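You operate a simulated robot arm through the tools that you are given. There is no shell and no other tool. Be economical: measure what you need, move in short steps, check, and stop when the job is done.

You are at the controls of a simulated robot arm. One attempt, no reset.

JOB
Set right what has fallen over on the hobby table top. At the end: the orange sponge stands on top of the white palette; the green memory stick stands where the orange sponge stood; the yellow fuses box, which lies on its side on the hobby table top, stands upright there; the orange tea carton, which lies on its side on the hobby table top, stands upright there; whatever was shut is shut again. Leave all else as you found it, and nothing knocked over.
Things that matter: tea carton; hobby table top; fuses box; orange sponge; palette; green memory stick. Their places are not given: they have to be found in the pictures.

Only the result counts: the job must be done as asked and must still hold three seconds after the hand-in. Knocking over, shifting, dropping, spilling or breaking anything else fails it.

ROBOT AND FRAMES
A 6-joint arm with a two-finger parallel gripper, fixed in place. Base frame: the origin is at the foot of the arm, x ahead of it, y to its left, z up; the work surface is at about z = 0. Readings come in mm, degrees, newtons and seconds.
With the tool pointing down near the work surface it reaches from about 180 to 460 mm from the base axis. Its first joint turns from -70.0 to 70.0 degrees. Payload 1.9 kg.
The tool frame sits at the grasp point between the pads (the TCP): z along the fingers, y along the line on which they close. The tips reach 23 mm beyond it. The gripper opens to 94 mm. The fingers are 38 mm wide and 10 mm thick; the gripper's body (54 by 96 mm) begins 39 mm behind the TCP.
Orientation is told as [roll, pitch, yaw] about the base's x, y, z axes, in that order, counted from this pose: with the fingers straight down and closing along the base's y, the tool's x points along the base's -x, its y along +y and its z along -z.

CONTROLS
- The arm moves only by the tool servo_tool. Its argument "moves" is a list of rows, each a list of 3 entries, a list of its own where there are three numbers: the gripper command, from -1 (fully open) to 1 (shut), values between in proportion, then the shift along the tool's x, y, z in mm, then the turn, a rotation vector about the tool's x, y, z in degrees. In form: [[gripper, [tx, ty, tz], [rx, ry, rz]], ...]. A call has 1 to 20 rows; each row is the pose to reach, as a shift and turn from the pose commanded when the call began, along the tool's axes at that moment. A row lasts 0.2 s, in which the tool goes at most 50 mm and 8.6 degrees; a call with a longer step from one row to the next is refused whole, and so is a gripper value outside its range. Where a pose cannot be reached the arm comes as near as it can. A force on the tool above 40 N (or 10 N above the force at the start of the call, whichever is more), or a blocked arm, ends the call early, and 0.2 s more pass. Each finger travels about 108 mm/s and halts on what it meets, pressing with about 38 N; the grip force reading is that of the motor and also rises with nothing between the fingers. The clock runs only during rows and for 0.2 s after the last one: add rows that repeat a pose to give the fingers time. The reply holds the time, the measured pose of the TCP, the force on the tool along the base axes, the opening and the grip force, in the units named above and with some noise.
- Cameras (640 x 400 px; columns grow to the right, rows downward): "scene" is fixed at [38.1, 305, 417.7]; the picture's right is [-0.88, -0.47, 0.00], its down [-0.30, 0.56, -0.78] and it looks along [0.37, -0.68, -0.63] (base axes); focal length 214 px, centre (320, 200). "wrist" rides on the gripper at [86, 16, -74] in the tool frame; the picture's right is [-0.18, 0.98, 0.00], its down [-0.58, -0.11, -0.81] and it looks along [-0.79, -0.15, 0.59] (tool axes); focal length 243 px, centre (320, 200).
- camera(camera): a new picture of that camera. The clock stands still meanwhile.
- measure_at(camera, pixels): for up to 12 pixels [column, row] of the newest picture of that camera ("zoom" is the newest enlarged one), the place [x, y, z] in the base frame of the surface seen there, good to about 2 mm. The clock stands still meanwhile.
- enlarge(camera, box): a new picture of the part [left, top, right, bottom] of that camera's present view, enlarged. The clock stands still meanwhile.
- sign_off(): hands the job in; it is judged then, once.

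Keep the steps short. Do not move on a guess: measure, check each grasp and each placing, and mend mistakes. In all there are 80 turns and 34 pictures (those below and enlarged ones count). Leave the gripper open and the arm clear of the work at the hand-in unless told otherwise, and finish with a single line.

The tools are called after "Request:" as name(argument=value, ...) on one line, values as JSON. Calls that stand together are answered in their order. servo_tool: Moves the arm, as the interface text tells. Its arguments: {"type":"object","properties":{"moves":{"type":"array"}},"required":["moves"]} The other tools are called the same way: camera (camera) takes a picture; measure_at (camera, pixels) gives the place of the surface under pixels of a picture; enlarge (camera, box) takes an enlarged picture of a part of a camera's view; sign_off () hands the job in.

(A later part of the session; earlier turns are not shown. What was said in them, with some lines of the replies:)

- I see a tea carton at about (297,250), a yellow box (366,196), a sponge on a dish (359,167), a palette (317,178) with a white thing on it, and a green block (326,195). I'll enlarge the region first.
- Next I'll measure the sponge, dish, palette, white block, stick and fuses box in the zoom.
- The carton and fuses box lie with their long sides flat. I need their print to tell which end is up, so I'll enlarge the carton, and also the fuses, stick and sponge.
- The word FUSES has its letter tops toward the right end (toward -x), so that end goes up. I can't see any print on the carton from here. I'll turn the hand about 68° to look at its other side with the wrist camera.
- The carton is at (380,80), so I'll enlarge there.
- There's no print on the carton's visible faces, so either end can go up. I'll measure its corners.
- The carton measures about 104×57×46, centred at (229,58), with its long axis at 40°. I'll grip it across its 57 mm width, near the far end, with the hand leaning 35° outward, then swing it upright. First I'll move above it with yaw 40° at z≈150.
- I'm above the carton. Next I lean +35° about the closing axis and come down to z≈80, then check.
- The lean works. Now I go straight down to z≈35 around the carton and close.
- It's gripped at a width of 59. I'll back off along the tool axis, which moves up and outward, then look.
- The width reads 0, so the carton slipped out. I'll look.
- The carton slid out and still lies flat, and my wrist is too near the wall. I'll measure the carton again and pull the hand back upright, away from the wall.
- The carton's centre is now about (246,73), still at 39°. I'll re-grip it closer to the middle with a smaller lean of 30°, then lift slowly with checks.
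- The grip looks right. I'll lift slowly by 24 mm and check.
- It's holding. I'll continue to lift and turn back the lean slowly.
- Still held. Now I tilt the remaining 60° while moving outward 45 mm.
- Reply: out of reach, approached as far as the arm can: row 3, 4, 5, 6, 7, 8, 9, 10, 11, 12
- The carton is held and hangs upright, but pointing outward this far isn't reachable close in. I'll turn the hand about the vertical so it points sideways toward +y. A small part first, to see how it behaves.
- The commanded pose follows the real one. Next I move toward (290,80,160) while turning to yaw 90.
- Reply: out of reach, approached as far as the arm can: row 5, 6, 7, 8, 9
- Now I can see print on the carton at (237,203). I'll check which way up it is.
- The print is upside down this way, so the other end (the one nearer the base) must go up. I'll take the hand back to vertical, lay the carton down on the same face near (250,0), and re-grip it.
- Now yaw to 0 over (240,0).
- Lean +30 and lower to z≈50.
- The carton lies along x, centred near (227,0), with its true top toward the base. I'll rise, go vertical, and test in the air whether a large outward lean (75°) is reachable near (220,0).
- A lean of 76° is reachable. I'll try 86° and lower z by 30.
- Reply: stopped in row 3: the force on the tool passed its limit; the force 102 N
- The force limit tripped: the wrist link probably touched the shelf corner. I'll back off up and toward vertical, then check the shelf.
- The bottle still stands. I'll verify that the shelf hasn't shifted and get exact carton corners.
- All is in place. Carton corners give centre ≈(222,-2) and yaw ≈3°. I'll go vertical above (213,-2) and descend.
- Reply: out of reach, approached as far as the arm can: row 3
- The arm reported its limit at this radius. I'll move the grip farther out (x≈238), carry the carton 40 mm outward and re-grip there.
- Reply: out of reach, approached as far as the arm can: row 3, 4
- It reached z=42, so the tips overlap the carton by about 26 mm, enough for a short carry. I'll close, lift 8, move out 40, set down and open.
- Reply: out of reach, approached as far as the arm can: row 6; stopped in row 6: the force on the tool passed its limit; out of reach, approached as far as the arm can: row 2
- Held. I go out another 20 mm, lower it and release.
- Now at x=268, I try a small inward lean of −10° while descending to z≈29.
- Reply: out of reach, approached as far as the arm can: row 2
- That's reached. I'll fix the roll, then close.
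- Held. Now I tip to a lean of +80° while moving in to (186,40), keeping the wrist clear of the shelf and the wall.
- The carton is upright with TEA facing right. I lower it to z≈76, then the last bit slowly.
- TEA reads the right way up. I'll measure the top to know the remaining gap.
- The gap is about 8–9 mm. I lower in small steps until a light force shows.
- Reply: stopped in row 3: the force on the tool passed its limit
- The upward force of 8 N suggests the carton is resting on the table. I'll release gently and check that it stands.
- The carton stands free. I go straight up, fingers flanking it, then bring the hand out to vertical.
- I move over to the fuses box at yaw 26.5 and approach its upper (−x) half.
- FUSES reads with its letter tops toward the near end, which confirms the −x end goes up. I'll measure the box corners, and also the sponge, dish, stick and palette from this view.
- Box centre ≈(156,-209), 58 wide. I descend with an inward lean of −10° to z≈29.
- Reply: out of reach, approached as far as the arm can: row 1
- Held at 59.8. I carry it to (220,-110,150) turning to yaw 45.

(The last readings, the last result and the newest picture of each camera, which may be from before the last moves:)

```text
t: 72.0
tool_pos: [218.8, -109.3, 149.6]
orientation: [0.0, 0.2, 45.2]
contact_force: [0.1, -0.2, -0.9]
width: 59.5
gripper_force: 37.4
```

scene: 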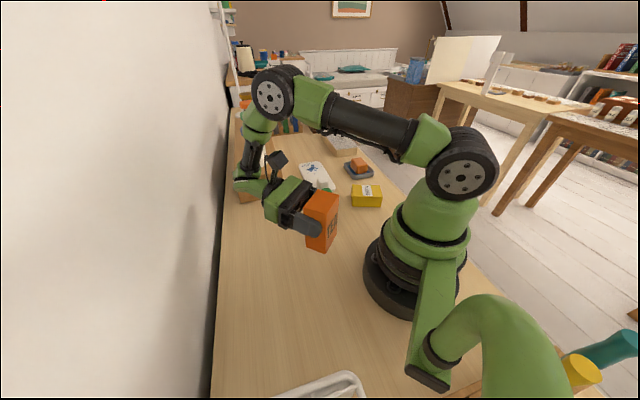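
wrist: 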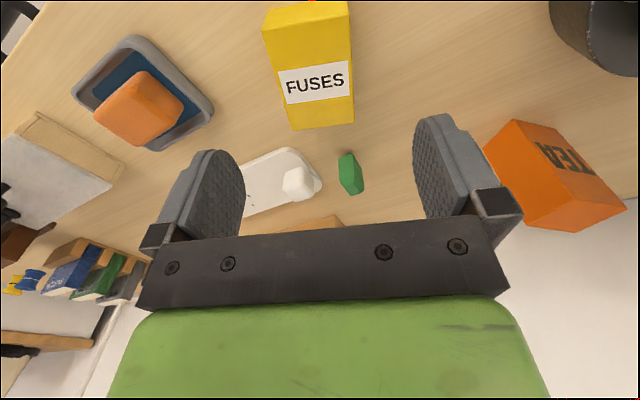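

Next is the lean to +80° while shifting to (176,-71).

Request:
servo_tool(moves=[[1, [0, 5, 0], [0, 7.5, 0]], [1, [1, 11, 0], [0, 15, 0]], [1, [1, 16, 0], [0, 22.5, 0]], [1, [2, 22, 0], [0, 30, 0]], [1, [2, 27, 0], [0, 37.5, 0]], [1, [2, 32, 0], [0, 45, 0]], [1, [3, 38, 0], [0, 52.5, 0]], [1, [3, 44, 0], [0, 60, 0]], [1, [3, 50, 0], [0, 67.5, 0]], [1, [3.5, 57, 0], [0, 75, 0]], [1, [3.5, 57, 0], [0, 80, 0]], [1, [3.5, 57, 0], [0, 80, 0]]])

Request:
camera(camera="scene")

```text
t: 74.5
tool_pos: [174.7, -72.5, 149.7]
orientation: [-0.5, 80.3, 44.7]
contact_force: [-0.6, 0.5, -1.2]
width: 59.4
gripper_force: 38.1
```

```text
10 pictures are left
```

scene: 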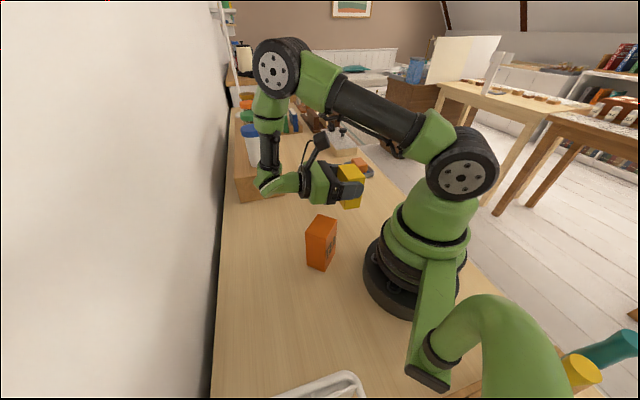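

The tea carton would be too near the hand on the way down, so I shift 24 mm away from it (to ≈(192,-89)), then lower to z≈65.

Request:
servo_tool(moves=[[1, [0, -12, 0], [0, 0, 0]], [1, [0, -24, 0], [0, 0, 0]], [1, [-15, -24, 2.6], [0, 0, 0]], [1, [-30, -24, 5.3], [0, 0, 0]], [1, [-50, -24, 8.8], [0, 0, 0]], [1, [-68, -24, 12], [0, 0, 0]], [1, [-83.5, -24, 14.7], [0, 0, 0]], [1, [-83.5, -24, 14.7], [0, 0, 0]]])

Request:
enlarge(camera="scene", box=[240, 140, 400, 260])

```text
t: 76.3
tool_pos: [194.6, -89.2, 63.9]
orientation: [-0.3, 80.2, 44.7]
contact_force: [0.5, 0.2, -0.9]
width: 59.5
gripper_force: 38.3
```

```text
3.33 times, centred on (320, 200) of scene
```

zoom: 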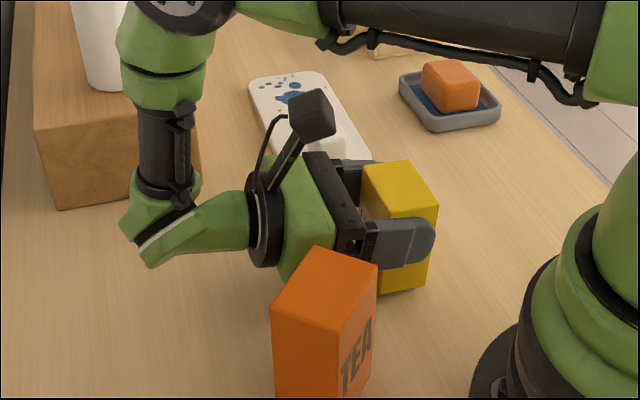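

Request:
measure_at(camera="zoom", pixels=[[400, 190], [420, 205], [385, 180], [405, 287], [425, 280], [380, 288], [315, 255], [280, 300], [372, 268], [305, 235], [345, 280]])

```text
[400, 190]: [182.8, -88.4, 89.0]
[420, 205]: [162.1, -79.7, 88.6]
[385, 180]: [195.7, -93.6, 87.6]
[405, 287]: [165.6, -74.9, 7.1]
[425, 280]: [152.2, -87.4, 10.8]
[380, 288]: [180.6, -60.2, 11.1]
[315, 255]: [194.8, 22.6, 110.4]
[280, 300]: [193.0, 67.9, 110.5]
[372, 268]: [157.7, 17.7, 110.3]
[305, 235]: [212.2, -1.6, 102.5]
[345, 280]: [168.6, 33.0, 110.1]
```

The standing carton's top is at 110, so it was resting properly. The fuses box's top is at 88.5, so it's already close to the table. I lower in 1 mm steps.

Request:
servo_tool(moves=[[1, [-1, 0, 0.2], [0, 0, 0]], [1, [-2, 0, 0.35], [0, 0, 0]], [1, [-3, 0, 0.5], [0, 0, 0]], [1, [-4, 0, 0.7], [0, 0, 0]], [1, [-5, 0, 0.9], [0, 0, 0]], [1, [-6, 0, 1.1], [0, 0, 0]], [1, [-7, 0, 1.2], [0, 0, 0]], [1, [-8, 0, 1.4], [0, 0, 0]]])

```text
t: 78.2
tool_pos: [192.3, -90.2, 56.1]
orientation: [-1.1, 80.2, 44.0]
contact_force: [9.8, 6.6, 37.7]
width: 59.8
gripper_force: 38.1
```

There's contact with the table. I'll ease up 1 mm and release with a moderate opening.

Request:
servo_tool(moves=[[1, [1, 0, -0.2], [0, 0, 0]], [0.6, [1, 0, -0.2], [0, 0, 0]], [0.2, [1, 0, -0.2], [0, 0, 0]], [-0.3, [1, 0, -0.2], [0, 0, 0]], [-0.6, [1, 0, -0.2], [0, 0, 0]], [-0.6, [1, 0, -0.2], [0, 0, 0]]])

Request:
enlarge(camera="scene", box=[240, 140, 400, 260])

```text
t: 79.5
tool_pos: [192.3, -89.4, 57.0]
orientation: [-0.3, 80.2, 44.7]
contact_force: [-0.1, 0.0, 0.4]
width: 75.2
gripper_force: 0.0
```

```text
3.33 times, centred on (320, 200) of scene
```

zoom: 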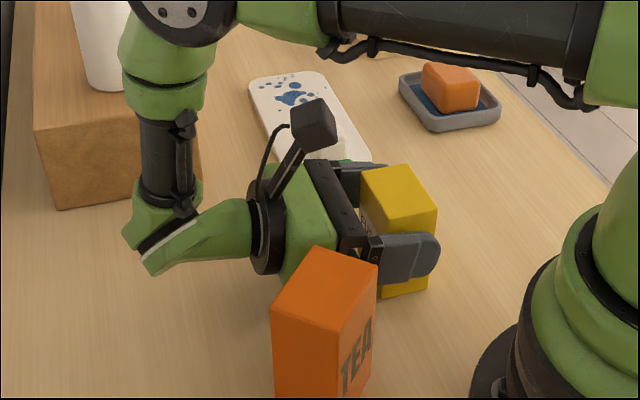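

It stands. I rise straight up 110 mm and go back to vertical while moving toward the outside.

Request:
servo_tool(moves=[[-0.6, [12, 0, -2], [0, 0, 0]], [-0.6, [30, 0, -5], [0, 0, 0]], [-0.6, [60, 0, -10.5], [0, 0, 0]], [-0.6, [90, 0, -16], [0, 0, 0]], [-0.6, [125, 0, -22], [0, -8, 0]], [-0.6, [130, 0, -30], [0, -16, 0]], [-0.6, [130, 0, -40], [0, -24, 0]], [-0.6, [130, 0, -50], [0, -32, 0]], [-0.6, [130, 0, -60], [0, -40, 0]], [-0.6, [130, 0, -60], [0, -48, 0]], [-0.6, [130, 0, -60], [0, -56, 0]], [-0.6, [130, 0, -60], [0, -64, 0]], [-0.6, [130, 0, -60], [0, -72, 0]], [-0.6, [130, 0, -60], [0, -80.2, 0]], [-0.6, [130, 0, -60], [0, -80.2, 0]]])

```text
t: 82.8
tool_pos: [218.5, -62.6, 195.2]
orientation: [-0.1, -0.1, 45.1]
contact_force: [-0.3, -0.4, 0.3]
width: 75.2
gripper_force: 0.0
```

Fuses box done. Next is the sponge. I move to a viewing pose near (205,-290,200), yaw −45 (aligned with the dish), and look with the wrist camera.

Request:
servo_tool(moves=[[-0.6, [15, -14, -1], [0, 0, 8.2]], [-0.6, [31, -27, -1], [0, 0, 16.4]], [-0.6, [46, -41, -2], [0, 0, 24.6]], [-0.6, [62, -55, -2], [0, 0, 32.8]], [-0.6, [77, -69, -3], [0, 0, 41]], [-0.6, [93, -82, -3], [0, 0, 49.2]], [-0.6, [108, -96, -4], [0, 0, 57.4]], [-0.6, [124, -110, -4], [0, 0, 65.6]], [-0.6, [139, -124, -5], [0, 0, 73.8]], [-0.6, [155, -138, -5], [0, 0, 82]], [-0.6, [170, -151, -5], [0, 0, 90]], [-0.6, [170, -151, -5], [0, 0, 90]]])

Request:
camera(camera="wrist")

```text
t: 85.3
tool_pos: [203.9, -291.9, 199.7]
orientation: [0.0, 0.0, -45.0]
contact_force: [0.8, -0.1, -0.4]
width: 75.3
gripper_force: 0.0
```

```text
7 pictures are left
```

wrist: 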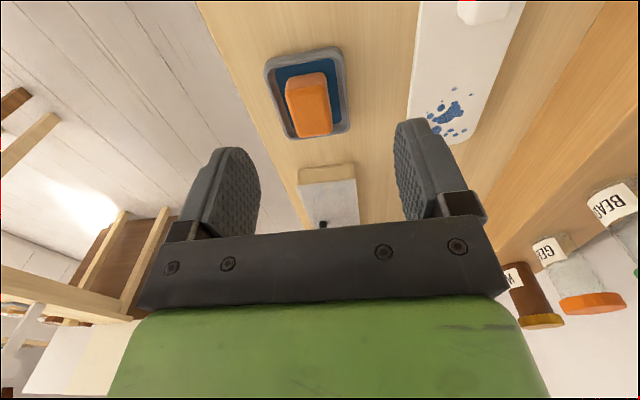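

Sponge at (308,103). I'll measure its top corners and the dish, and the palette corners.

Request:
measure_at(camera="wrist", pixels=[[293, 109], [327, 106], [331, 131], [297, 134], [287, 84], [326, 76], [310, 120], [267, 65], [341, 50], [347, 129], [290, 137], [337, 90]])

Request:
measure_at(camera="wrist", pixels=[[415, 30], [412, 100], [515, 40], [470, 138], [460, 60], [450, 80], [462, 20], [505, 18], [485, 24], [470, 95]])

```text
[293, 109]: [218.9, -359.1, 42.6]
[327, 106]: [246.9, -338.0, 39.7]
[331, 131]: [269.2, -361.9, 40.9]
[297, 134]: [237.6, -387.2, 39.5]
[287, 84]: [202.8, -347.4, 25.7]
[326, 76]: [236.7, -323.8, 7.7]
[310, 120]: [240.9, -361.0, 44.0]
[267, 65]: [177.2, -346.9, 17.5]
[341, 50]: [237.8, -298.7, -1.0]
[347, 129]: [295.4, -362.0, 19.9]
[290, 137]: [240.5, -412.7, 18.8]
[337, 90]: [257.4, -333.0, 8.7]
```

```text
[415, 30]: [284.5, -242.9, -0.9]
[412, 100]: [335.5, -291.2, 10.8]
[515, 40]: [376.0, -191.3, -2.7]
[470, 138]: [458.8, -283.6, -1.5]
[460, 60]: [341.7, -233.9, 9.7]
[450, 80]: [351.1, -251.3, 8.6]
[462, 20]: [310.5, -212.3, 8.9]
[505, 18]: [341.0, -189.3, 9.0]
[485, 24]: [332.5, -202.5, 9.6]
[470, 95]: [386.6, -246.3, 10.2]
```

Sponge centre ≈(236,-355), closing direction at about 40°, so yaw −50. Its top is at 43 and the rim at 20. I approach to z=90, then down to 46, with the tips just above the rim.

Request:
servo_tool(moves=[[-0.6, [-20, -6, 30], [0, 0, 2]], [-0.6, [-40, -12, 60], [0, 0, 4]], [-0.6, [-60, -18, 90], [0, 0, 5]], [-0.6, [-67, -22, 110], [0, 0, 5]], [-0.6, [-67, -22, 110], [0, 0, 5]], [-0.6, [-67, -22, 125], [0, 0, 5]], [-0.6, [-67, -22, 140], [0, 0, 5]], [-0.6, [-67, -22, 153], [0, 0, 5]], [-0.6, [-67, -22, 153], [0, 0, 5]], [-0.6, [-67, -22, 153], [0, 0, 5]]])

```text
t: 87.5
tool_pos: [237.9, -355.4, 46.7]
orientation: [0.0, -0.1, -49.9]
contact_force: [0.3, 0.1, -0.2]
width: 75.1
gripper_force: 0.0
```

In place. Close and lift slowly.

Request:
servo_tool(moves=[[-0.2, [0, 0, 0], [0, 0, 0]], [0.2, [0, 0, 0], [0, 0, 0]], [0.6, [0, 0, 0], [0, 0, 0]], [1, [0, 0, 0], [0, 0, 0]], [1, [0, 0, 0], [0, 0, 0]], [1, [0, 0, 0], [0, 0, 0]], [1, [0, 0, -4], [0, 0, 0]], [1, [0, 0, -9], [0, 0, 0]], [1, [0, 0, -16], [0, 0, 0]], [1, [0, 0, -25], [0, 0, 0]], [1, [0, 0, -35], [0, 0, 0]], [1, [0, 0, -45], [0, 0, 0]], [1, [0, 0, -45], [0, 0, 0]]])

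```text
t: 90.3
tool_pos: [237.4, -352.6, 92.7]
orientation: [0.0, 0.0, -49.8]
contact_force: [-0.6, -0.7, -0.4]
width: 42.7
gripper_force: 37.7
```

Held at 42.7. I carry it over the palette to (352,-248).

Request:
servo_tool(moves=[[1, [1, 20, -5], [0, 0, -1]], [1, [2, 45, -8], [0, 0, -2]], [1, [3, 70, -8], [0, 0, -3]], [1, [4, 95, -8], [0, 0, -4]], [1, [5, 120, -8], [0, 0, -5]], [1, [6, 142, -8], [0, 0, -5]], [1, [6.4, 155, -8], [0, 0, -5]], [1, [6.4, 155, -8], [0, 0, -5]], [1, [6.4, 155, 15], [0, 0, -5]], [1, [6.4, 155, 30], [0, 0, -5]], [1, [6.4, 155, 38], [0, 0, -5]], [1, [6.4, 155, 38], [0, 0, -5]]])

Request:
camera(camera="scene")

```text
t: 93.0
tool_pos: [352.7, -248.2, 53.7]
orientation: [0.0, -0.1, -44.9]
contact_force: [0.5, 1.2, 1.2]
width: 42.7
gripper_force: 38.0
```

```text
6 pictures are left
```

scene: 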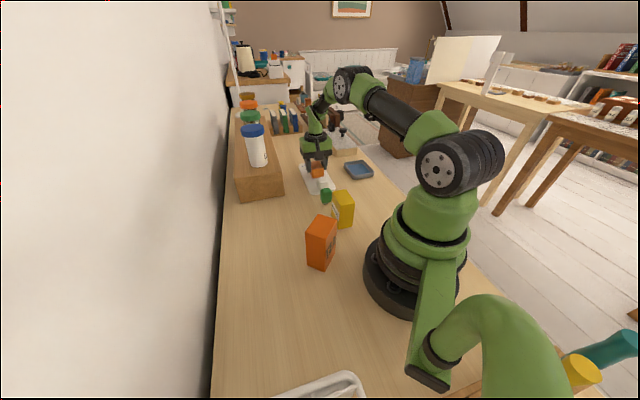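

The sponge is over the palette. I lower the last 6 mm gently.

Request:
servo_tool(moves=[[1, [0, 0, 1.5], [0, 0, 0]], [1, [0, 0, 3], [0, 0, 0]], [1, [0, 0, 4.5], [0, 0, 0]], [1, [0, 0, 5.5], [0, 0, 0]], [1, [0, 0, 6.5], [0, 0, 0]]])

```text
t: 94.2
tool_pos: [351.4, -248.8, 49.0]
orientation: [0.0, -0.2, -45.0]
contact_force: [-2.7, 2.7, 9.9]
width: 42.8
gripper_force: 37.9
```

It's resting. I release, rise, and go look at the stick.

Request:
servo_tool(moves=[[0.6, [0, 0, 0], [0, 0, 0]], [0.2, [0, 0, 0], [0, 0, 0]], [-0.3, [0, 0, 0], [0, 0, 0]], [-0.4, [0, 0, 0], [0, 0, 0]], [-0.4, [0, 0, -15], [0, 0, 0]], [-0.4, [0, 0, -45], [0, 0, 0]], [-0.4, [0, 0, -80], [0, 0, 0]], [-0.4, [20, 2, -95], [0, 0, 0]], [-0.4, [60, 4, -95], [0, 0, 0]], [-0.4, [100, 6, -95], [0, 0, 0]], [-0.4, [145, 8, -90], [0, 0, 0]], [-0.4, [187, 10.6, -86], [0, 0, 0]], [-0.4, [187, 10.6, -86], [0, 0, 0]], [-0.4, [187, 10.6, -86], [0, 0, 0]]])

Request:
camera(camera="wrist")

```text
t: 97.2
tool_pos: [225.7, -108.2, 133.6]
orientation: [0.0, 0.0, -44.9]
contact_force: [0.5, 0.0, -0.2]
width: 65.5
gripper_force: 0.2
```

```text
5 pictures are left
```

wrist: 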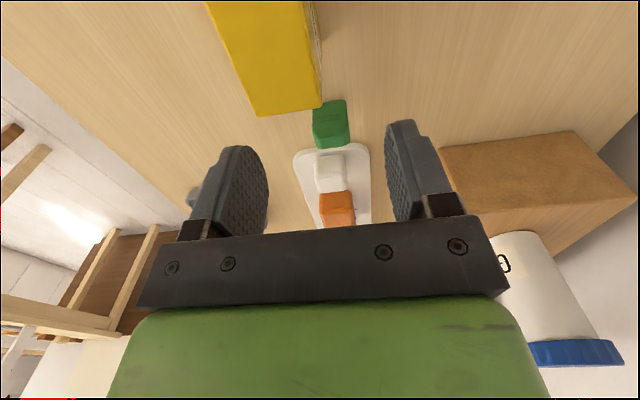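

The sponge is on the palette and the block is untouched. I'll measure the stick (312–348, 100–148).

Request:
measure_at(camera="wrist", pixels=[[315, 136], [347, 132], [348, 142], [319, 146], [331, 139], [315, 112], [345, 108], [330, 120], [316, 125], [343, 125], [330, 104]])

Request:
enlarge(camera="wrist", box=[280, 80, 380, 160])

```text
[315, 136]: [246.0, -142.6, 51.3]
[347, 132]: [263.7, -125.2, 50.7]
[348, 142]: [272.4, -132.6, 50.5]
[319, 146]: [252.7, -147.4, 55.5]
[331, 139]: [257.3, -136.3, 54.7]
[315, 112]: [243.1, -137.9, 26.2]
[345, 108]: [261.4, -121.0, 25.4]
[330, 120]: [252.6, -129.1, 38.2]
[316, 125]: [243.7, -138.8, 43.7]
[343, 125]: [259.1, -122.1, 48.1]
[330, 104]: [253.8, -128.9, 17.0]
```

```text
5.00 times, centred on (330, 120) of wrist
```

zoom: 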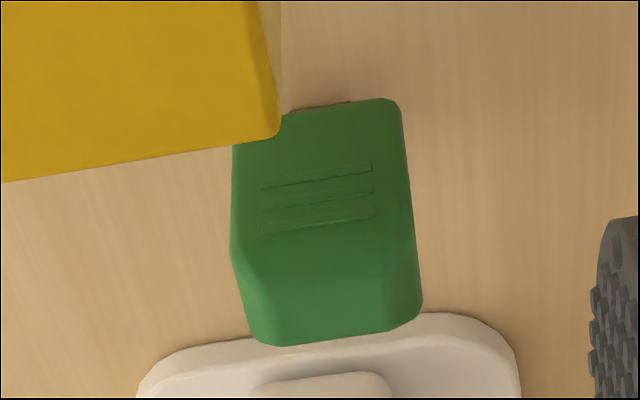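

Stick centre ≈(257.6,-135.4), 25×15, width direction 43°, top 55. I grip across its width at yaw −46.6 and TCP z≈44, keeping the camera above the fuses box.

Request:
servo_tool(moves=[[-0.1, [-20, 1.5, 5], [0, 0, 0.8]], [-0.1, [-41.8, 3.3, 20], [0, 0, 1.7]], [-0.1, [-41.8, 3.3, 20], [0, 0, 1.7]], [-0.1, [-41.8, 3.3, 45], [0, 0, 1.7]], [-0.1, [-41.8, 3.3, 70], [0, 0, 1.7]], [-0.1, [-41.8, 3.3, 89.6], [0, 0, 1.7]], [-0.1, [-41.8, 3.3, 89.6], [0, 0, 1.7]], [-0.1, [-41.8, 3.3, 89.6], [0, 0, 1.7]]])

```text
t: 99.0
tool_pos: [258.4, -135.9, 44.5]
orientation: [0.0, -0.1, -46.6]
contact_force: [-0.4, 0.6, -1.0]
width: 51.8
gripper_force: 0.1
```

Request:
servo_tool(moves=[[0.1, [0, 0, 0], [0, 0, 0]], [0.25, [0, 0, 0], [0, 0, 0]], [0.4, [0, 0, 0], [0, 0, 0]], [0.6, [0, 0, 0], [0, 0, 0]], [1, [0, 0, 0], [0, 0, 0]], [1, [0, 0, 0], [0, 0, 0]], [1, [0, 0, 0], [0, 0, 0]], [1, [0, 0, -4], [0, 0, 0]], [1, [0, 0, -10], [0, 0, 0]], [1, [0, 0, -20], [0, 0, 0]], [1, [0, 0, -35], [0, 0, 0]], [1, [0, 0, -55], [0, 0, 0]], [1, [0, 0, -75], [0, 0, 0]], [1, [0, 0, -75], [0, 0, 0]]])

```text
t: 102.0
tool_pos: [260.3, -136.7, 120.0]
orientation: [0.0, 0.0, -46.6]
contact_force: [0.4, 0.4, 0.1]
width: 29.1
gripper_force: 37.5
```

Held at 29 mm. I carry it to the dish centre (236,-354) and stop at z≈62.

Request:
servo_tool(moves=[[1, [-14, -17, 0], [0, 0, 0]], [1, [-35, -42, 0], [0, 0, 0]], [1, [-60, -71, 0], [0, 0, 0]], [1, [-85, -100, 0], [0, 0, 0]], [1, [-110, -130, 0], [0, 0, 0]], [1, [-130, -153, 0], [0, 0, 0]], [1, [-141.6, -167, 0], [0, 0, 0]], [1, [-141.6, -167, 0], [0, 0, 0]], [1, [-141.6, -167, 20], [0, 0, 0]], [1, [-141.6, -167, 40], [0, 0, 0]], [1, [-141.6, -167, 58], [0, 0, 0]], [1, [-141.6, -167, 58], [0, 0, 0]]])

Request:
enlarge(camera="scene", box=[300, 120, 400, 200])

```text
t: 104.5
tool_pos: [235.6, -353.1, 60.9]
orientation: [0.0, -0.1, -46.5]
contact_force: [0.8, 0.1, 0.0]
width: 29.0
gripper_force: 38.0
```

```text
5.00 times, centred on (350, 160) of scene
```

zoom: 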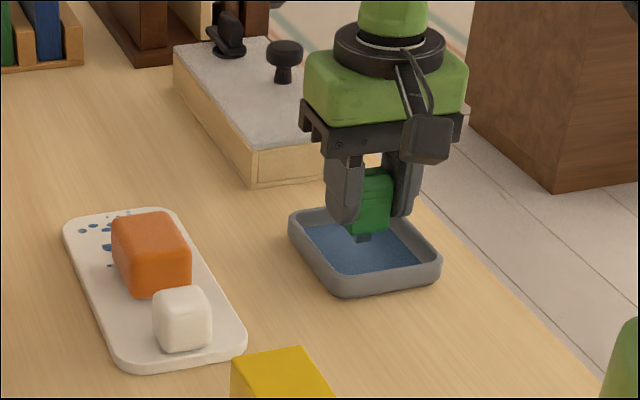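

The stick hangs upright over the dish centre. I lower it in 1 mm steps until contact (expected z≈53).

Request:
servo_tool(moves=[[1, [0, 0, 2], [0, 0, 0]], [1, [0, 0, 4], [0, 0, 0]], [1, [0, 0, 5.5], [0, 0, 0]], [1, [0, 0, 6.5], [0, 0, 0]], [1, [0, 0, 7.2], [0, 0, 0]], [1, [0, 0, 7.9], [0, 0, 0]], [1, [0, 0, 7.9], [0, 0, 0]]])

```text
t: 106.2
tool_pos: [235.2, -353.9, 53.8]
orientation: [0.0, -0.1, -46.5]
contact_force: [0.4, 0.0, -0.4]
width: 28.9
gripper_force: 38.1
```

Request:
servo_tool(moves=[[1, [0, 0, 0.5], [0, 0, 0]], [1, [0, 0, 1], [0, 0, 0]], [1, [0, 0, 1.5], [0, 0, 0]], [1, [0, 0, 1.5], [0, 0, 0]]])

```text
t: 107.2
tool_pos: [236.0, -354.7, 52.1]
orientation: [0.0, -0.1, -46.6]
contact_force: [-1.7, -0.3, 8.4]
width: 29.2
gripper_force: 38.4
```

There's light contact (8 N). I release slowly and rise.

Request:
servo_tool(moves=[[0.35, [0, 0, 0], [0, 0, 0]], [0.25, [0, 0, 0], [0, 0, 0]], [0.1, [0, 0, 0], [0, 0, 0]], [-0.1, [0, 0, 0], [0, 0, 0]], [-0.3, [0, 0, 0], [0, 0, 0]], [-0.3, [0, 0, 0], [0, 0, 0]], [-0.3, [0, 0, -10], [0, 0, 0]], [-0.3, [0, 0, -25], [0, 0, 0]], [-0.3, [0, 0, -45], [0, 0, 0]], [-0.3, [0, 0, -75], [0, 0, 0]], [-0.6, [20, 0, -115], [0, 0, 0]], [-1, [50, 0, -150], [0, 0, 0]], [-1, [80, 0, -160], [0, 0, 0]], [-1, [80, 0, -160], [0, 0, 0]]])

Request:
enlarge(camera="scene", box=[230, 110, 410, 280])

```text
t: 110.2
tool_pos: [181.1, -293.4, 212.0]
orientation: [0.0, -0.1, -46.6]
contact_force: [0.1, -0.4, 1.3]
width: 93.9
gripper_force: 0.0
```

```text
2.35 times, centred on (320, 195) of scene
```

zoom: 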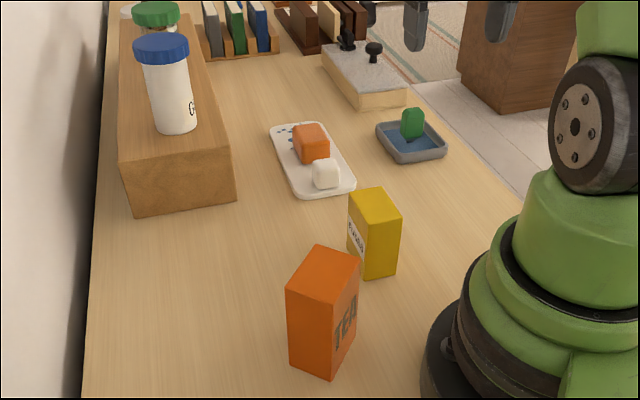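

Everything stands as asked: the sponge is on the palette, the stick is in the dish, both boxes are upright, and the rest looks unchanged. The gripper is open and clear, so I hand in.

Request:
sign_off()

```text
The job is handed in.
```

The job is handed in: the sponge stands on the palette, the memory stick stands where the sponge was, and the fuses box and tea carton stand upright, though the carton was dropped once and the arm bumped something once (probably the shelf corner); neither left visible damage, and nothing I saw needed shutting.
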